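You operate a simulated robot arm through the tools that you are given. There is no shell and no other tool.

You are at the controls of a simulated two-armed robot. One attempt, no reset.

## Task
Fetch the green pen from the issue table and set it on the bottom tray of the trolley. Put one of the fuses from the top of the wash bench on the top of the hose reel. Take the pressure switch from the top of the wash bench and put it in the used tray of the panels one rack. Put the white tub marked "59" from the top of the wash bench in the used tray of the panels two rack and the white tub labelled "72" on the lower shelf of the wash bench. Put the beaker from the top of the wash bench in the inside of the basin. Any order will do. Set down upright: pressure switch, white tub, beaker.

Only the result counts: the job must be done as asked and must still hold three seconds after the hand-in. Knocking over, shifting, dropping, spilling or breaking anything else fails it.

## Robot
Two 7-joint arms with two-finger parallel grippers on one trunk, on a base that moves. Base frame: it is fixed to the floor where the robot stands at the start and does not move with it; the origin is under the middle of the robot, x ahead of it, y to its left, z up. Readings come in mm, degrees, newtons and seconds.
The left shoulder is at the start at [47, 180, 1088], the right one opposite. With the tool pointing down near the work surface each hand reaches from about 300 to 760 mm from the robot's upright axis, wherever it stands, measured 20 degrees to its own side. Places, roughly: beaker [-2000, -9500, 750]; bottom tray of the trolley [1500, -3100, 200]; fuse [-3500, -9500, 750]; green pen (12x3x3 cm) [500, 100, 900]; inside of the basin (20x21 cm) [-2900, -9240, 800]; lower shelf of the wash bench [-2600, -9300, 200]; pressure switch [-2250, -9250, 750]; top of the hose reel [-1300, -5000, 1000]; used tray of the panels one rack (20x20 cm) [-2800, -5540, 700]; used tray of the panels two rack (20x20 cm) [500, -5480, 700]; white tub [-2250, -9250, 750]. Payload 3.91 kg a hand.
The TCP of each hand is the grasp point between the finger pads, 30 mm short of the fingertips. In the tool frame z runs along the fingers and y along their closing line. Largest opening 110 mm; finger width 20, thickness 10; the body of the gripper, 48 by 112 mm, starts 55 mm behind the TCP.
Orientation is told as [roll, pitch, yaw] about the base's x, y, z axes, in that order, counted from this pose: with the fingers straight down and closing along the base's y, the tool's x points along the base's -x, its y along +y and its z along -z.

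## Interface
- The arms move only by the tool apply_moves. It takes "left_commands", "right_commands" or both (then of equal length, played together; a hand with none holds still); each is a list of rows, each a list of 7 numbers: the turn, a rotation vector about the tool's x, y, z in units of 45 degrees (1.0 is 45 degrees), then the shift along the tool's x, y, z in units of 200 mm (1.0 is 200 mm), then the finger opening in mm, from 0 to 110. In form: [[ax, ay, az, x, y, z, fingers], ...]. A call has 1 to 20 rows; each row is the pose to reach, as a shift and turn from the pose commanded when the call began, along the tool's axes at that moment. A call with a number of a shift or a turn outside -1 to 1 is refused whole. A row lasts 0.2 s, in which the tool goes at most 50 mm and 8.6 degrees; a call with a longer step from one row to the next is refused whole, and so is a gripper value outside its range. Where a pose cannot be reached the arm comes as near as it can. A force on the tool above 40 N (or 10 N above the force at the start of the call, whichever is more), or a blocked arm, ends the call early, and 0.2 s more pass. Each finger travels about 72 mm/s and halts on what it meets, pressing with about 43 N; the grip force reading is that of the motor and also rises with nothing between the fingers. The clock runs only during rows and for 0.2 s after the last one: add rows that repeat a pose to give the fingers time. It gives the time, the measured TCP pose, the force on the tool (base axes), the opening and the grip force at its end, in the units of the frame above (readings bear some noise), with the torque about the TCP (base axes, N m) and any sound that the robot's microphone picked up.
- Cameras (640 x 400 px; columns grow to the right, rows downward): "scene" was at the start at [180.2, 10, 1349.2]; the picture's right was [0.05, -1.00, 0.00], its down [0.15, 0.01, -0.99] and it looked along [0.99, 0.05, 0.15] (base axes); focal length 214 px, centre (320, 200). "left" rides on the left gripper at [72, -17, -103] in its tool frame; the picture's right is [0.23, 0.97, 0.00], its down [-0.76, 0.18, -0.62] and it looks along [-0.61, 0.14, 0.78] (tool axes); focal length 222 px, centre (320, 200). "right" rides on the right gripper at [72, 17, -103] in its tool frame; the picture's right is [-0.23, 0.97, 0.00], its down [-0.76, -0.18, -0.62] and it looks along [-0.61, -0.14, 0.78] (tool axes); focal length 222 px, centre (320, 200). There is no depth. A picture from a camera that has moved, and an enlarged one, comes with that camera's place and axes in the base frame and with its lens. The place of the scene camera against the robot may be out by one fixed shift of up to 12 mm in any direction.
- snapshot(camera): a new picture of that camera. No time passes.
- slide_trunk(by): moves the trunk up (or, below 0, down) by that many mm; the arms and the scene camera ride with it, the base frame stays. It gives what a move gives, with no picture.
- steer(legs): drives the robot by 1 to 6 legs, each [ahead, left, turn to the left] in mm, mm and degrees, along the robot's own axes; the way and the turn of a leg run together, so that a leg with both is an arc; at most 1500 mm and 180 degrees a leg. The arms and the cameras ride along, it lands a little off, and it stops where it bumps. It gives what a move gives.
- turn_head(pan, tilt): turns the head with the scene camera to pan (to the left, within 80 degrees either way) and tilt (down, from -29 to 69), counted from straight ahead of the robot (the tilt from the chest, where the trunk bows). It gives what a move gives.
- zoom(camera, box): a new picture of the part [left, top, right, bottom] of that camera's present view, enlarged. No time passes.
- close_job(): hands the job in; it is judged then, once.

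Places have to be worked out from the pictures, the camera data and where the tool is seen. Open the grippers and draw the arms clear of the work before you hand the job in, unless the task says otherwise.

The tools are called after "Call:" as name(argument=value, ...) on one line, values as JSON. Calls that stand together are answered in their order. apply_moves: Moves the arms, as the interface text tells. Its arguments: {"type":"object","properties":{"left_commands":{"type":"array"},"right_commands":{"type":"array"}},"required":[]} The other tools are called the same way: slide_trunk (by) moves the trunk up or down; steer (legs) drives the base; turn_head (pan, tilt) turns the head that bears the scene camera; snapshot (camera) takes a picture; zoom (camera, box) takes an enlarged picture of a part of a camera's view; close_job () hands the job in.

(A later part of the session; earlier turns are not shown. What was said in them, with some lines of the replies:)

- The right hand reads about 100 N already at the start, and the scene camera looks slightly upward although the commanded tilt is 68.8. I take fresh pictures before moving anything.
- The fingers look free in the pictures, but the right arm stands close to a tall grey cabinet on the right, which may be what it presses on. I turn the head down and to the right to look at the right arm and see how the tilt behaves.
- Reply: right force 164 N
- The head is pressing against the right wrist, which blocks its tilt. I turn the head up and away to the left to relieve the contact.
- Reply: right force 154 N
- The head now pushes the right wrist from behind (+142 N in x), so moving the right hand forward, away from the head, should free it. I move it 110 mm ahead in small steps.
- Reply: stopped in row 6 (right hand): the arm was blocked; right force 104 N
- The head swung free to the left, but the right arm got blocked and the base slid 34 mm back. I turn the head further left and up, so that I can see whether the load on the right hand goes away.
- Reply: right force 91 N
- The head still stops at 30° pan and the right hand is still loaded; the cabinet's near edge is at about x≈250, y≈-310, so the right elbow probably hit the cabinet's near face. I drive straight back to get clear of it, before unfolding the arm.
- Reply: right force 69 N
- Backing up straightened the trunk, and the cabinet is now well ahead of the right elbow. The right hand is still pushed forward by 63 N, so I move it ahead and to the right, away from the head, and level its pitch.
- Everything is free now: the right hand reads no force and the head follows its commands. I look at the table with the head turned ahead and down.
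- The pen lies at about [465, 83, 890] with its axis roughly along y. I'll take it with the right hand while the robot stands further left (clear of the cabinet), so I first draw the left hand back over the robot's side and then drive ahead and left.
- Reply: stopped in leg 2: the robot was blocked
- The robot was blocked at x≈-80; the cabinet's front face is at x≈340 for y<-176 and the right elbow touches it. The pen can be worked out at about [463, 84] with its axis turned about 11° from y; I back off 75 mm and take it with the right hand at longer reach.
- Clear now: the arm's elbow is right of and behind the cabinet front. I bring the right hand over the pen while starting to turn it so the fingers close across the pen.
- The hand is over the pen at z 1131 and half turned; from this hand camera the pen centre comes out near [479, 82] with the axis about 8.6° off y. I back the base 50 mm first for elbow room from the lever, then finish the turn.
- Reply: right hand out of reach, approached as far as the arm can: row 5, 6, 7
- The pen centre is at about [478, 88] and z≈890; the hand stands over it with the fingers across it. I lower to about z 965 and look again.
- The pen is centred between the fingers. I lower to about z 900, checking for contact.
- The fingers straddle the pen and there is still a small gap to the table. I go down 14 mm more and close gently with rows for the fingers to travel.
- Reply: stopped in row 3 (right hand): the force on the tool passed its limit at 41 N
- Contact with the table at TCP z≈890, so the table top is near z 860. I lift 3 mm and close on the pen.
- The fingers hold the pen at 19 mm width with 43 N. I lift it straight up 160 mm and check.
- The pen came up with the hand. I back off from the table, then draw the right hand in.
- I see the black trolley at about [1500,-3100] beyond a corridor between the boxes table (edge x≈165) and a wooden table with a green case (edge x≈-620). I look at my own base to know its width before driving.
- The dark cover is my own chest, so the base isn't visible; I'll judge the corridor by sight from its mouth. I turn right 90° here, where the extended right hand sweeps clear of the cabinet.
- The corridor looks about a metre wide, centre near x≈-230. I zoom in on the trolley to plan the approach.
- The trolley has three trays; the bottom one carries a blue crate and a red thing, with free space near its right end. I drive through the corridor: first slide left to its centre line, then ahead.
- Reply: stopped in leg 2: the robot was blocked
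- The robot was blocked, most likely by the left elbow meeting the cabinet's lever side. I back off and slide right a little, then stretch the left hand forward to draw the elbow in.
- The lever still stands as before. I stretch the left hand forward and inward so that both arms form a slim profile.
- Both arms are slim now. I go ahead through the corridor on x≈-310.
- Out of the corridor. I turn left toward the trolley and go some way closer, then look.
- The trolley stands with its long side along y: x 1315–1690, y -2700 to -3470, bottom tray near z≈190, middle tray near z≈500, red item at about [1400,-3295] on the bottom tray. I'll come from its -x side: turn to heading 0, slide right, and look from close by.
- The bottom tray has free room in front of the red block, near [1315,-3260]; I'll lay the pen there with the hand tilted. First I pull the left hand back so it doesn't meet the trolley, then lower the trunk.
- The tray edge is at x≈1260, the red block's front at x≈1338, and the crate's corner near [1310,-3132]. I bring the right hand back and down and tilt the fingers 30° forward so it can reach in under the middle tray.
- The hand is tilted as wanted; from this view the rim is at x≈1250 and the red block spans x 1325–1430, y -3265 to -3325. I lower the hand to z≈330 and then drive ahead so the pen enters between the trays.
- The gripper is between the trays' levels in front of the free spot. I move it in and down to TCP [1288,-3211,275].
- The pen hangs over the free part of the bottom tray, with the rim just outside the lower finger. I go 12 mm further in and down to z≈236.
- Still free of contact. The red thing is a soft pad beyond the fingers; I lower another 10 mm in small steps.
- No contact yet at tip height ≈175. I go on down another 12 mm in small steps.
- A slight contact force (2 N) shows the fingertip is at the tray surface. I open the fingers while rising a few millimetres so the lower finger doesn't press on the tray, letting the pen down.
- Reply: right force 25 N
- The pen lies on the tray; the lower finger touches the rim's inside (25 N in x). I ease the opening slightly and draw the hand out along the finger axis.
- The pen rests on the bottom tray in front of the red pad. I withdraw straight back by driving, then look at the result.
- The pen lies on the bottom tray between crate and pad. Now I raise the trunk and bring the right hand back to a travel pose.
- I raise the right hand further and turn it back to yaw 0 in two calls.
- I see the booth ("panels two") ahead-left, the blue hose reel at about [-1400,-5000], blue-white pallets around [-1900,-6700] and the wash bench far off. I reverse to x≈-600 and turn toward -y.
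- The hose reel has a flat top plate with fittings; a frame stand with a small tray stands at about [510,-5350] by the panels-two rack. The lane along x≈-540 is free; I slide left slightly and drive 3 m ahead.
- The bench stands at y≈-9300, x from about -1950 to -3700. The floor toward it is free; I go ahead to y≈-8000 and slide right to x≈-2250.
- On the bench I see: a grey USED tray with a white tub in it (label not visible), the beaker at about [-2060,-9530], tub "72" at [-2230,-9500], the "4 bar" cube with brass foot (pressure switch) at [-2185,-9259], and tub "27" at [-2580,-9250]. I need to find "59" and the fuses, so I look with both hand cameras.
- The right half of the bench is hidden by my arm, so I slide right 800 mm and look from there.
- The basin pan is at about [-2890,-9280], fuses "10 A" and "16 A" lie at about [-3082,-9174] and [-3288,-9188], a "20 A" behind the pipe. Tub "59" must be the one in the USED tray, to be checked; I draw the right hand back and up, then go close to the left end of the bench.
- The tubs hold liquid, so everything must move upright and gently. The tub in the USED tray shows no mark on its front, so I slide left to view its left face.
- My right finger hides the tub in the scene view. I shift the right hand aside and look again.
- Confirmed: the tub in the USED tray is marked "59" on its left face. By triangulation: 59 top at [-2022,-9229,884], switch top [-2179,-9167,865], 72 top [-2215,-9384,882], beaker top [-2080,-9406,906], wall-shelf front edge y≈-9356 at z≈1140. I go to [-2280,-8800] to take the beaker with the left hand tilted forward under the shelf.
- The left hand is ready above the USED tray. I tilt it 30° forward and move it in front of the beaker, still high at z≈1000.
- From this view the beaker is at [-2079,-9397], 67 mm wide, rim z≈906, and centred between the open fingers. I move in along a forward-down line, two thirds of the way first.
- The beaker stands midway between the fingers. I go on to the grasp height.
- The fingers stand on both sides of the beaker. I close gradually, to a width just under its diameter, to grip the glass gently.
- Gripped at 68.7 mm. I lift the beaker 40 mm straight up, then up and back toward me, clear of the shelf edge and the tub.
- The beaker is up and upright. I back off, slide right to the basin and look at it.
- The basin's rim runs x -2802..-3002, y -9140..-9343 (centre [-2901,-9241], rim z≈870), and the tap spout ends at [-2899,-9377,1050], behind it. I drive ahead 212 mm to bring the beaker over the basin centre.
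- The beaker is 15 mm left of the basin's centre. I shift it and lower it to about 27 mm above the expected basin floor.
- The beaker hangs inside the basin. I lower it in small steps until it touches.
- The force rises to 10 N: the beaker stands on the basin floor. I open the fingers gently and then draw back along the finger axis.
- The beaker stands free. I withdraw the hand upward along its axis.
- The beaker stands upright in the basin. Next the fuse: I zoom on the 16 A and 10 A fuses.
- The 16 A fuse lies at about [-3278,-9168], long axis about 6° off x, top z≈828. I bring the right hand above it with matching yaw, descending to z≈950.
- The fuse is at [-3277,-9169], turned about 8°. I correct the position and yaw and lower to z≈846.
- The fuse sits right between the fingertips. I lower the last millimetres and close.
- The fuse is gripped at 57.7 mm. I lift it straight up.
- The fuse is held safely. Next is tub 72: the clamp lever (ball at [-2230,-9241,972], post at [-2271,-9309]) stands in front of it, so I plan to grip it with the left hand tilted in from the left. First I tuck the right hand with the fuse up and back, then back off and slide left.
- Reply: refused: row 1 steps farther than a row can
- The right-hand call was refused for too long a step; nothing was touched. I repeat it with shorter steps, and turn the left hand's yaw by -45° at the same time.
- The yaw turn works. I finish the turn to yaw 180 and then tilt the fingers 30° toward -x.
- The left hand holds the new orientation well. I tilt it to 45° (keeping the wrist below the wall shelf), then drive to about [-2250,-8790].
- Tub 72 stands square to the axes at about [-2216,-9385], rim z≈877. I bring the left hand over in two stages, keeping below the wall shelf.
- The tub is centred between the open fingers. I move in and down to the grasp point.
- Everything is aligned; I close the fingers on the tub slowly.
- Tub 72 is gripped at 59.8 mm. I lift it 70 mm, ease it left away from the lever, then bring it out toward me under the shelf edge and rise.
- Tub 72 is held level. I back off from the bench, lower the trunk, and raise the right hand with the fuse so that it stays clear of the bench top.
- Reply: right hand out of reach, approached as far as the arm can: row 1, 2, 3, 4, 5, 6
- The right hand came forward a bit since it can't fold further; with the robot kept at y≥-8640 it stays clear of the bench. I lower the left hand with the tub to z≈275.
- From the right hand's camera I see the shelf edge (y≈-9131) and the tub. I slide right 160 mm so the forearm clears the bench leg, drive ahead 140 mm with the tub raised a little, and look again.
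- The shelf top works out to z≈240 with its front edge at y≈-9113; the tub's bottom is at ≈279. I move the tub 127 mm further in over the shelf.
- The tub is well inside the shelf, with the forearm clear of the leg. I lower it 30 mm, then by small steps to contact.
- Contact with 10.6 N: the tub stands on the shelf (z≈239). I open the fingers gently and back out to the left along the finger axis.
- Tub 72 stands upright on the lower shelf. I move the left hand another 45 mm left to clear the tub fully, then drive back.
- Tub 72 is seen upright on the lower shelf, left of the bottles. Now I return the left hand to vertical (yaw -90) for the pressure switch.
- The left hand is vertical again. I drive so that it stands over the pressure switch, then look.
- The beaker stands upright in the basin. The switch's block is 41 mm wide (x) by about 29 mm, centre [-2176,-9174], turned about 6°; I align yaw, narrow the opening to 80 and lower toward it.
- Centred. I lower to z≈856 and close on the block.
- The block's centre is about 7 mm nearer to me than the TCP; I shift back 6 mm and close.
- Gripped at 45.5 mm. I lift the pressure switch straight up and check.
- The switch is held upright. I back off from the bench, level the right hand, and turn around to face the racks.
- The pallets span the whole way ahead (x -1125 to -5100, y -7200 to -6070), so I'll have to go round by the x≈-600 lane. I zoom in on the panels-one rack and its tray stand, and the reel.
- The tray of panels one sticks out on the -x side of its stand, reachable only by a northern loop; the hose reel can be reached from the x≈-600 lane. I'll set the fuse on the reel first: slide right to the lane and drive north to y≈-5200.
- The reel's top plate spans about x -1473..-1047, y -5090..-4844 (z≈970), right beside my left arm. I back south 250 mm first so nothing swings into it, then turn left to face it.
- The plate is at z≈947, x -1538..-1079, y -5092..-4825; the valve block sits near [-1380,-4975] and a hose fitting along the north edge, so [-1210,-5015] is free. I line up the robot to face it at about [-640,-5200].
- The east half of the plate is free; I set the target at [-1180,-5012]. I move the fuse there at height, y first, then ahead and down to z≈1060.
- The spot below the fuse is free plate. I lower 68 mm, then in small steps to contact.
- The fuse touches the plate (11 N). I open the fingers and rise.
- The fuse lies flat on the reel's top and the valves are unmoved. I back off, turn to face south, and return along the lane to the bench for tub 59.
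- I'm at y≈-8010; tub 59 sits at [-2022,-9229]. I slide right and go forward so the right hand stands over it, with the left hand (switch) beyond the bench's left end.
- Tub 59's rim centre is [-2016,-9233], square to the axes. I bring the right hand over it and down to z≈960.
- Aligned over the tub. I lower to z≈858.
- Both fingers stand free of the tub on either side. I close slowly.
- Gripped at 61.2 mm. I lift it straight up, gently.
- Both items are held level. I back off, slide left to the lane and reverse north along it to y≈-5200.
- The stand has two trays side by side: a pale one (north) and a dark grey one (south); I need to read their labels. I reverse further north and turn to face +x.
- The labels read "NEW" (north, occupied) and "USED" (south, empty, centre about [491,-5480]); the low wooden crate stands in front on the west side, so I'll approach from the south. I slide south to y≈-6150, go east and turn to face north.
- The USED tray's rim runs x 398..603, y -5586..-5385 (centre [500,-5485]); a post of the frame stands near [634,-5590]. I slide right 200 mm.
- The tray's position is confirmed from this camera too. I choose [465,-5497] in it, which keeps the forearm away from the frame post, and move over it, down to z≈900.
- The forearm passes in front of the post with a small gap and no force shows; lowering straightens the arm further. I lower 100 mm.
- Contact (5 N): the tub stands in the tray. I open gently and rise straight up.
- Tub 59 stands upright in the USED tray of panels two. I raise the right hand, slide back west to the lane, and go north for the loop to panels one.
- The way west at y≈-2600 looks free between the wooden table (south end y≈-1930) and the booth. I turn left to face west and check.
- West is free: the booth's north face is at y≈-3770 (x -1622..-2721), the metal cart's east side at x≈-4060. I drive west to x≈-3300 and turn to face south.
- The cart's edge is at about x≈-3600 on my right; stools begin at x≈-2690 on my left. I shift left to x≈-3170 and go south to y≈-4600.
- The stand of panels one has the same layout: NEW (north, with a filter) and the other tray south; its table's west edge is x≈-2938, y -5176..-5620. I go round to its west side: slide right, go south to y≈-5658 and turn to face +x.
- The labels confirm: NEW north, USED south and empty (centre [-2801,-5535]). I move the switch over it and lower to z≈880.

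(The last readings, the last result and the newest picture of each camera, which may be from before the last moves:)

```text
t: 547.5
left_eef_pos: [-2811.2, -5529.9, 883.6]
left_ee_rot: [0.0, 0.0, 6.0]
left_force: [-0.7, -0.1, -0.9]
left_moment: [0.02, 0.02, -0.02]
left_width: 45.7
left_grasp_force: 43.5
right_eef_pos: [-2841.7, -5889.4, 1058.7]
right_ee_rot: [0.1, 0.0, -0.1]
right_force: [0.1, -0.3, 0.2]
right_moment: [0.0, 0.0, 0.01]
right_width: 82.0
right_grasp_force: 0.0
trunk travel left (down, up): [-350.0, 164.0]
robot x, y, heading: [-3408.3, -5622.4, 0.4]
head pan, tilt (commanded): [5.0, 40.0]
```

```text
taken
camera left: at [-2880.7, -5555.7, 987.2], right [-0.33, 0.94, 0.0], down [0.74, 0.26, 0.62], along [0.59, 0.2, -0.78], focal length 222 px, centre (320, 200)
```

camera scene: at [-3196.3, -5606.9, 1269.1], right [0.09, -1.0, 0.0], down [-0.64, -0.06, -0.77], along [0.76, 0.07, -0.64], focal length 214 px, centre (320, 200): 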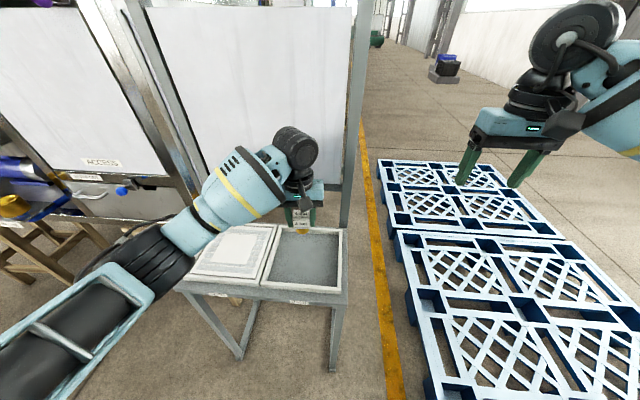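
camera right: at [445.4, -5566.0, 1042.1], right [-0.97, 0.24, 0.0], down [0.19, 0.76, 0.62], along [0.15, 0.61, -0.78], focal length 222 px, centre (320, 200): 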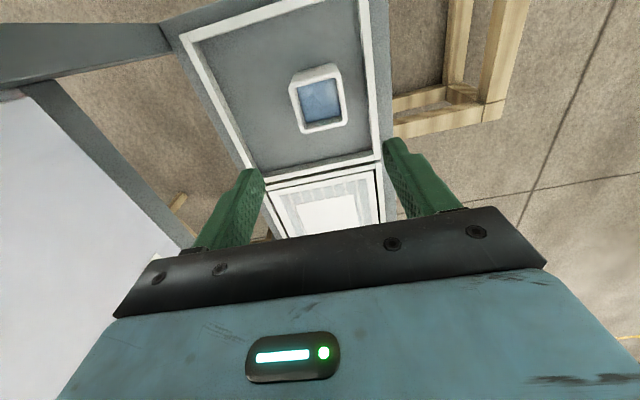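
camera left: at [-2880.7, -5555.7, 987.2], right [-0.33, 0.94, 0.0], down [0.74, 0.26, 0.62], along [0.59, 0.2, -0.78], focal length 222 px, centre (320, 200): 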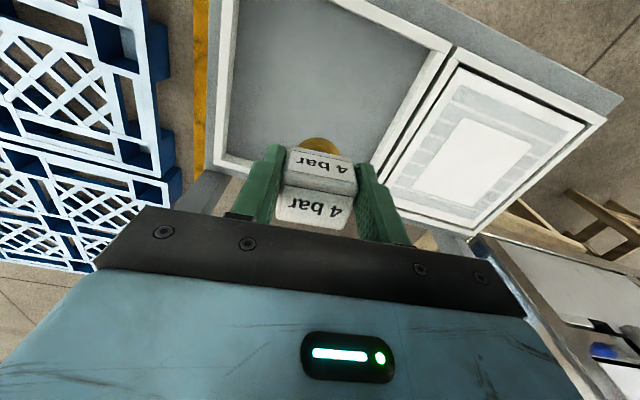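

The drop point is well inside the USED tray. I lower 85 mm, then in small steps.

Call:
apply_moves(left_commands=[[0, 0, 0, 0, 0, 0.1, 34], [0, 0, 0, 0, 0, 0.22, 34], [0, 0, 0, 0, 0, 0.34, 34], [0, 0, 0, 0, 0, 0.43, 34], [0, 0, 0, 0, 0, 0.43, 34]])

Call:
zoom(camera="scene", box=[230, 180, 370, 310])

Call:
snapshot(camera="left")

```text
t: 548.7
left_eef_pos: [-2814.2, -5531.9, 799.0]
left_ee_rot: [-0.2, 0.1, 6.0]
left_force: [-0.6, 0.8, -1.8]
left_moment: [0.01, 0.01, -0.01]
left_width: 45.6
left_grasp_force: 43.0
right_eef_pos: [-2840.9, -5889.8, 1058.0]
right_ee_rot: [0.1, -0.1, -0.1]
right_force: [0.5, -0.5, 0.4]
right_moment: [-0.01, -0.01, -0.01]
right_width: 81.8
right_grasp_force: 0.1
trunk travel left (down, up): [-350.0, 164.0]
robot x, y, heading: [-3412.3, -5624.9, 0.3]
head pan, tilt (commanded): [5.0, 40.0]
```

```text
3.08 times, centred on (300, 245) of scene
camera zoom: at [-3196.3, -5606.9, 1269.1], right [0.09, -1.0, 0.0], down [-0.64, -0.06, -0.77], along [0.76, 0.07, -0.64], focal length 660 px, centre (382, 62)
```

zoom: 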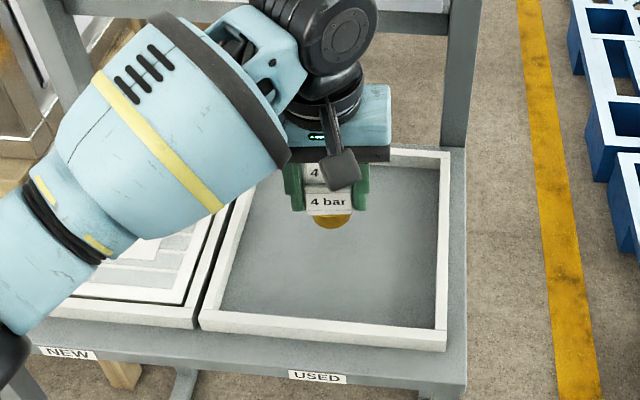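

```text
taken
camera left: at [-2883.5, -5555.6, 901.9], right [-0.33, 0.94, 0.0], down [0.74, 0.26, 0.62], along [0.59, 0.2, -0.78], focal length 222 px, centre (320, 200)
```

left: 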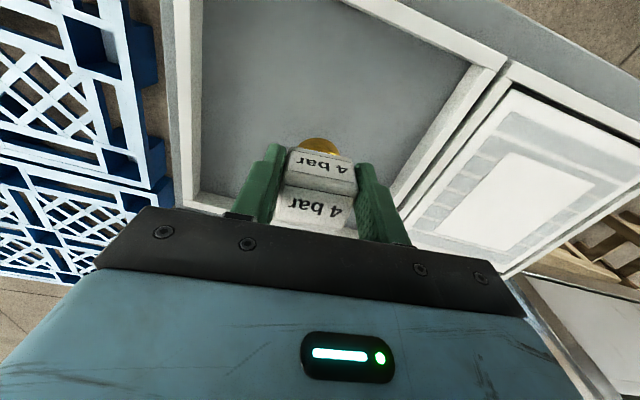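

Call:
apply_moves(left_commands=[[0, 0, 0, 0, 0, 0.05, 34], [0, 0, 0, 0, 0, 0.1, 34], [0, 0, 0, 0, 0, 0.14, 34], [0, 0, 0, 0, 0, 0.14, 34]])

Call:
zoom(camera="scene", box=[230, 180, 370, 310])

```text
t: 549.7
left_eef_pos: [-2812.1, -5530.7, 768.5]
left_ee_rot: [-0.1, -0.1, 5.9]
left_force: [0.4, 0.2, -1.6]
left_moment: [0.05, 0.01, -0.03]
left_width: 45.5
left_grasp_force: 42.9
right_eef_pos: [-2840.6, -5888.9, 1058.1]
right_ee_rot: [0.1, 0.1, 0.0]
right_force: [0.5, 0.3, -0.1]
right_moment: [0.0, 0.01, 0.02]
right_width: 82.1
right_grasp_force: 0.0
trunk travel left (down, up): [-350.0, 164.0]
robot x, y, heading: [-3408.5, -5621.6, 0.2]
head pan, tilt (commanded): [5.0, 40.0]
```

```text
3.08 times, centred on (300, 245) of scene
camera zoom: at [-3196.3, -5606.9, 1269.1], right [0.09, -1.0, 0.0], down [-0.64, -0.06, -0.77], along [0.76, 0.07, -0.64], focal length 660 px, centre (382, 62)
```

zoom: 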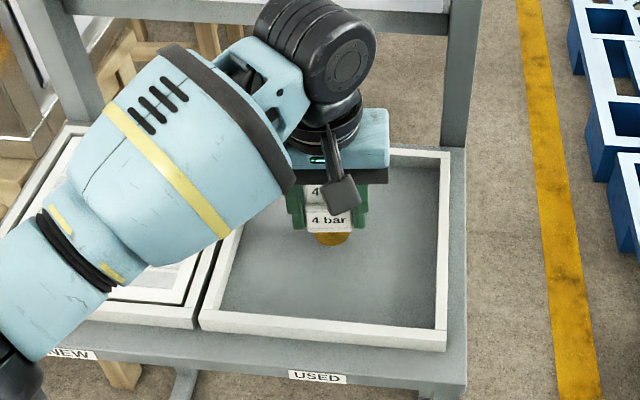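

Call:
apply_moves(left_commands=[[0, 0, 0, 0, 0, 0.015, 34], [0, 0, 0, 0, 0, 0.03, 34], [0, 0, 0, 0, 0, 0.03, 34]])

```text
t: 550.5
left_eef_pos: [-2812.4, -5529.7, 761.2]
left_ee_rot: [-0.2, 0.0, 6.0]
left_force: [0.2, -0.4, -2.2]
left_moment: [0.0, 0.02, 0.01]
left_width: 45.5
left_grasp_force: 42.4
right_eef_pos: [-2841.8, -5888.7, 1059.2]
right_ee_rot: [0.0, 0.0, -0.1]
right_force: [-0.1, 0.0, -0.2]
right_moment: [0.04, 0.0, -0.01]
right_width: 82.1
right_grasp_force: 0.1
trunk travel left (down, up): [-350.0, 164.0]
robot x, y, heading: [-3409.2, -5622.0, 0.2]
head pan, tilt (commanded): [5.0, 40.0]
```

Call:
apply_moves(left_commands=[[0, 0, 0, 0, 0, 0.01, 34], [0, 0, 0, 0, 0, 0.02, 34], [0, 0, 0, 0, 0, 0.02, 34]])

```text
t: 551.3
left_eef_pos: [-2812.2, -5529.9, 757.2]
left_ee_rot: [-0.1, 0.0, 6.0]
left_force: [-0.1, -0.3, -1.6]
left_moment: [0.02, 0.04, 0.03]
left_width: 45.4
left_grasp_force: 42.8
right_eef_pos: [-2841.2, -5889.4, 1059.3]
right_ee_rot: [0.2, 0.1, -0.2]
right_force: [-0.4, -0.1, -0.1]
right_moment: [0.01, 0.02, 0.02]
right_width: 82.1
right_grasp_force: 0.0
trunk travel left (down, up): [-350.0, 164.0]
robot x, y, heading: [-3410.0, -5619.5, 0.0]
head pan, tilt (commanded): [5.0, 40.0]
```

Call:
apply_moves(left_commands=[[0, 0, 0, 0, 0, 0.01, 34], [0, 0, 0, 0, 0, 0.015, 34], [0, 0, 0, 0, 0, 0.015, 34]])

Call:
zoom(camera="scene", box=[260, 200, 360, 290])

```text
t: 552.1
left_eef_pos: [-2814.0, -5529.9, 755.7]
left_ee_rot: [-0.2, -0.1, 6.0]
left_force: [2.0, -0.9, 4.2]
left_moment: [0.06, -0.22, -0.04]
left_width: 45.7
left_grasp_force: 43.3
right_eef_pos: [-2840.8, -5889.3, 1058.8]
right_ee_rot: [0.0, 0.0, -0.2]
right_force: [0.5, 0.7, -0.3]
right_moment: [0.02, 0.03, 0.03]
right_width: 82.1
right_grasp_force: 0.1
trunk travel left (down, up): [-350.0, 164.0]
robot x, y, heading: [-3411.2, -5624.1, 0.2]
head pan, tilt (commanded): [5.0, 40.0]
```

```text
4.44 times, centred on (310, 245) of scene
camera zoom: at [-3196.5, -5607.1, 1269.2], right [0.09, -1.0, 0.0], down [-0.64, -0.06, -0.77], along [0.76, 0.07, -0.64], focal length 953 px, centre (364, 0)
```

zoom: 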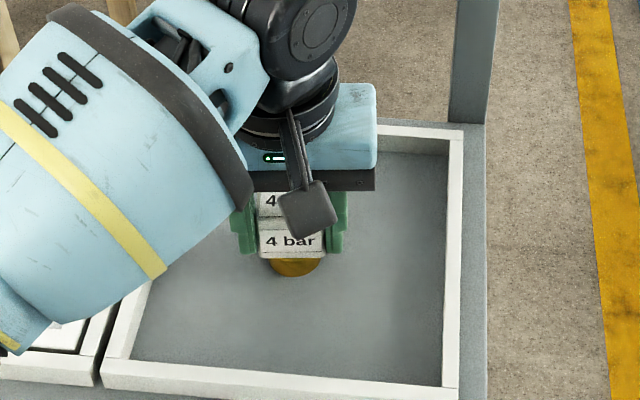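

Contact (about 6 N above its weight): the switch stands on the tray floor. I open and rise straight up.

Call:
apply_moves(left_commands=[[0, 0, 0, 0, 0, 0.003, 46], [0, 0, 0, 0, 0, 0.003, 52], [0, 0, 0, 0, 0, 0.003, 62], [0, 0, 0, 0, 0, 0.003, 74], [0, 0, 0, 0, 0, 0.003, 80], [0, 0, 0, 0, 0, 0.003, 80]])

Call:
apply_moves(left_commands=[[0, 0, 0, 0, 0, -0.06, 80], [0, 0, 0, 0, 0, -0.18, 80], [0, 0, 0, 0, 0, -0.35, 80], [0, 0, 0, 0, 0, -0.55, 80], [0, 0, 0, 0, 0, -0.75, 80], [0, 0, 0, 0, 0, -0.95, 80], [0, 0, 0, 0, 0, -0.95, 80]])

Call:
zoom(camera="scene", box=[230, 180, 370, 310])

Call:
snapshot(camera="left")

```text
t: 553.5
left_eef_pos: [-2813.4, -5530.3, 753.9]
left_ee_rot: [-0.1, 0.0, 6.0]
left_force: [0.3, -0.5, -0.2]
left_moment: [0.03, -0.01, 0.0]
left_width: 80.0
left_grasp_force: 0.1
right_eef_pos: [-2841.3, -5890.7, 1059.6]
right_ee_rot: [0.1, 0.0, -0.2]
right_force: [0.1, 0.1, 0.6]
right_moment: [-0.01, -0.05, 0.0]
right_width: 81.9
right_grasp_force: 0.0
trunk travel left (down, up): [-350.0, 164.0]
robot x, y, heading: [-3406.9, -5624.6, 0.2]
head pan, tilt (commanded): [5.0, 40.0]
```

```text
t: 555.1
left_eef_pos: [-2814.2, -5530.0, 945.2]
left_ee_rot: [-0.2, 0.0, 5.9]
left_force: [-0.7, -0.3, 0.1]
left_moment: [0.03, 0.02, -0.02]
left_width: 79.9
left_grasp_force: 0.0
right_eef_pos: [-2841.8, -5890.1, 1058.9]
right_ee_rot: [0.1, -0.1, -0.1]
right_force: [0.3, 0.5, -0.2]
right_moment: [-0.01, 0.01, 0.01]
right_width: 82.0
right_grasp_force: 0.0
trunk travel left (down, up): [-350.0, 164.0]
robot x, y, heading: [-3408.0, -5623.9, 0.4]
head pan, tilt (commanded): [5.0, 40.0]
```

```text
3.08 times, centred on (300, 245) of scene
camera zoom: at [-3196.2, -5606.9, 1269.0], right [0.09, -1.0, 0.0], down [-0.64, -0.06, -0.77], along [0.76, 0.07, -0.64], focal length 660 px, centre (382, 62)
```

zoom: 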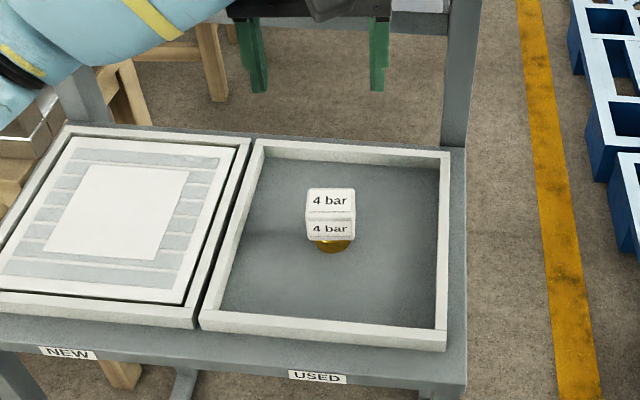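

```text
taken
camera left: at [-2882.2, -5554.6, 1048.7], right [-0.33, 0.94, 0.0], down [0.74, 0.26, 0.62], along [0.59, 0.2, -0.78], focal length 222 px, centre (320, 200)
```

left: 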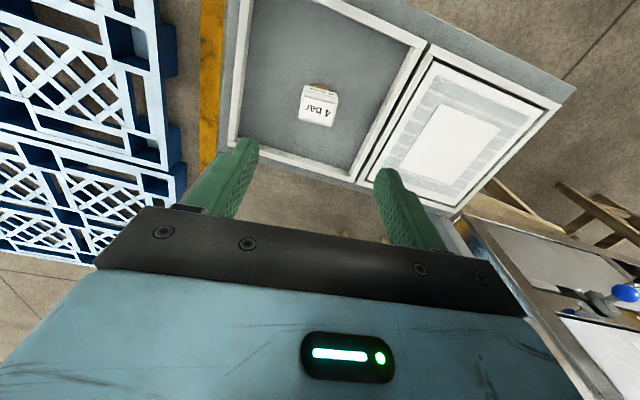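

The pressure switch stands upright in the USED tray of panels one; all six items are placed. I open both grippers fully, raise the left hand, and drive back clear of the stand.

Call:
apply_moves(left_commands=[[0, 0, 0, 0.1, 0.05, -0.12, 95], [0, 0, 0, 0.2, 0.1, -0.25, 110], [0, 0, 0, 0.35, 0.15, -0.35, 110], [0, 0, 0, 0.5, 0.2, -0.45, 110], [0, 0, 0, 0.5, 0.2, -0.45, 110]], right_commands=[[0, 0, 0, 0.1, 0, 0, 95], [0, 0, 0, 0.2, 0, 0, 110], [0, 0, 0, 0.3, 0, 0, 110], [0, 0, 0, 0.4, 0, 0, 110], [0, 0, 0, 0.4, 0, 0, 110]])

Call:
steer(legs=[[-200, 0, 0]])

Call:
snapshot(camera="scene")

```text
t: 556.3
left_eef_pos: [-2914.7, -5502.0, 1035.6]
left_ee_rot: [-0.1, 0.1, 6.0]
left_force: [0.3, 0.2, 0.7]
left_moment: [0.02, 0.0, 0.01]
left_width: 110.0
left_grasp_force: 0.1
right_eef_pos: [-2921.2, -5889.2, 1058.6]
right_ee_rot: [0.0, 0.0, -0.2]
right_force: [1.1, -0.3, -1.5]
right_moment: [0.0, 0.04, -0.02]
right_width: 110.0
right_grasp_force: 0.0
trunk travel left (down, up): [-350.0, 164.0]
robot x, y, heading: [-3409.1, -5624.3, 0.4]
head pan, tilt (commanded): [5.0, 40.0]
```

```text
t: 557.9
left_eef_pos: [-3113.4, -5501.4, 1036.1]
left_ee_rot: [-0.1, 0.0, 6.2]
left_force: [-0.9, -0.2, 0.4]
left_moment: [-0.02, 0.02, 0.01]
left_width: 110.1
left_grasp_force: 0.1
right_eef_pos: [-3117.6, -5888.9, 1058.3]
right_ee_rot: [0.1, -0.1, 0.1]
right_force: [-0.2, -0.2, 0.3]
right_moment: [0.0, 0.0, 0.0]
right_width: 110.0
right_grasp_force: 0.1
trunk travel left (down, up): [-350.0, 164.0]
robot x, y, heading: [-3604.6, -5623.4, 0.6]
head pan, tilt (commanded): [5.0, 40.0]
```

```text
taken
camera scene: at [-3393.5, -5607.6, 1269.2], right [0.1, -1.0, 0.0], down [-0.64, -0.06, -0.77], along [0.76, 0.07, -0.64], focal length 214 px, centre (320, 200)
```

scene: 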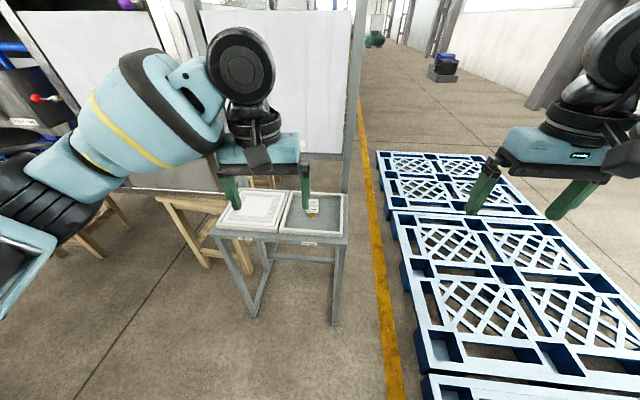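

Both hands are clear and open. Before handing in, I take one last look toward the bench from here.

Call:
turn_head(pan=-68, tilt=15)

Call:
zoom(camera="scene", box=[200, 120, 460, 280])

```text
t: 559.3
left_eef_pos: [-3113.1, -5501.7, 1034.9]
left_ee_rot: [0.0, 0.0, 6.4]
left_force: [0.5, 0.3, -0.3]
left_moment: [-0.01, 0.0, 0.01]
left_width: 109.7
left_grasp_force: 0.0
right_eef_pos: [-3116.9, -5888.1, 1058.2]
right_ee_rot: [0.1, -0.1, 0.1]
right_force: [-0.4, 1.2, 0.7]
right_moment: [0.01, 0.03, -0.04]
right_width: 110.4
right_grasp_force: 0.1
trunk travel left (down, up): [-350.0, 164.0]
robot x, y, heading: [-3607.4, -5623.3, 0.7]
head pan, tilt (commanded): [-68.0, 15.0]
```

```text
2.46 times, centred on (330, 200) of scene
camera zoom: at [-3441.5, -5702.1, 1308.6], right [-0.92, -0.38, 0.0], down [-0.1, 0.24, -0.97], along [0.37, -0.89, -0.26], focal length 528 px, centre (295, 200)
```

zoom: 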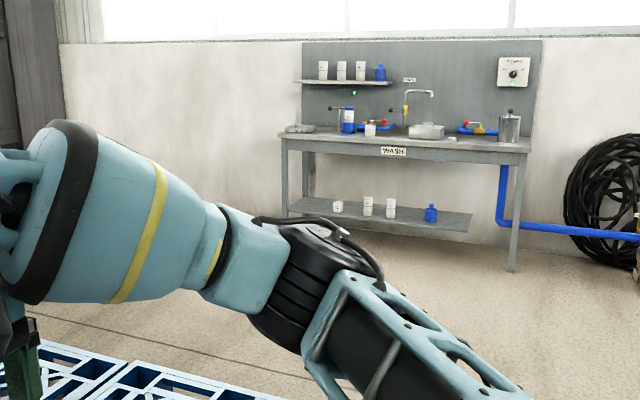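

The bench looks in order: tub 72 is on the lower shelf and the beaker's top shows above the basin rim. Everything is placed, the grippers are open and the arms are clear, so I hand the job in.

Call:
close_job()

```text
The job is handed in.
```

I placed all six items and handed the job in. I haven't seen the judgement.

| Item | Where it is now |
|---|---|
| Green pen | On the bottom tray of the trolley, in front of the red pad |
| Fuse (the 16 A one) | Lying flat on the top plate of the hose reel |
| Pressure switch | Upright in the used tray of the panels one rack |
| White tub "59" | Upright in the used tray of the panels two rack |
| White tub "72" | Upright on the lower shelf of the wash bench |
| Beaker | Upright inside the basin |

I checked each item by camera right after setting it down. A distant last look at the bench showed tub 72 and the beaker still in place. I did not go back to look at the pen, fuse or tub 59.

- **Contact with the spares cabinet:** at the start the right arm was jammed between the robot's head and the cabinet beside the issue table. The robot bumped the cabinet while getting free and again when approaching the table. It was blocked once more close to the cabinet as it left. The red-ball lever on its front looked unchanged afterwards.
- **Liquid in the tubs:** both tubs hold liquid. I moved them slowly and level, and saw no spill in the pictures.

At hand-in both grippers were fully open and the arms were clear of the work.
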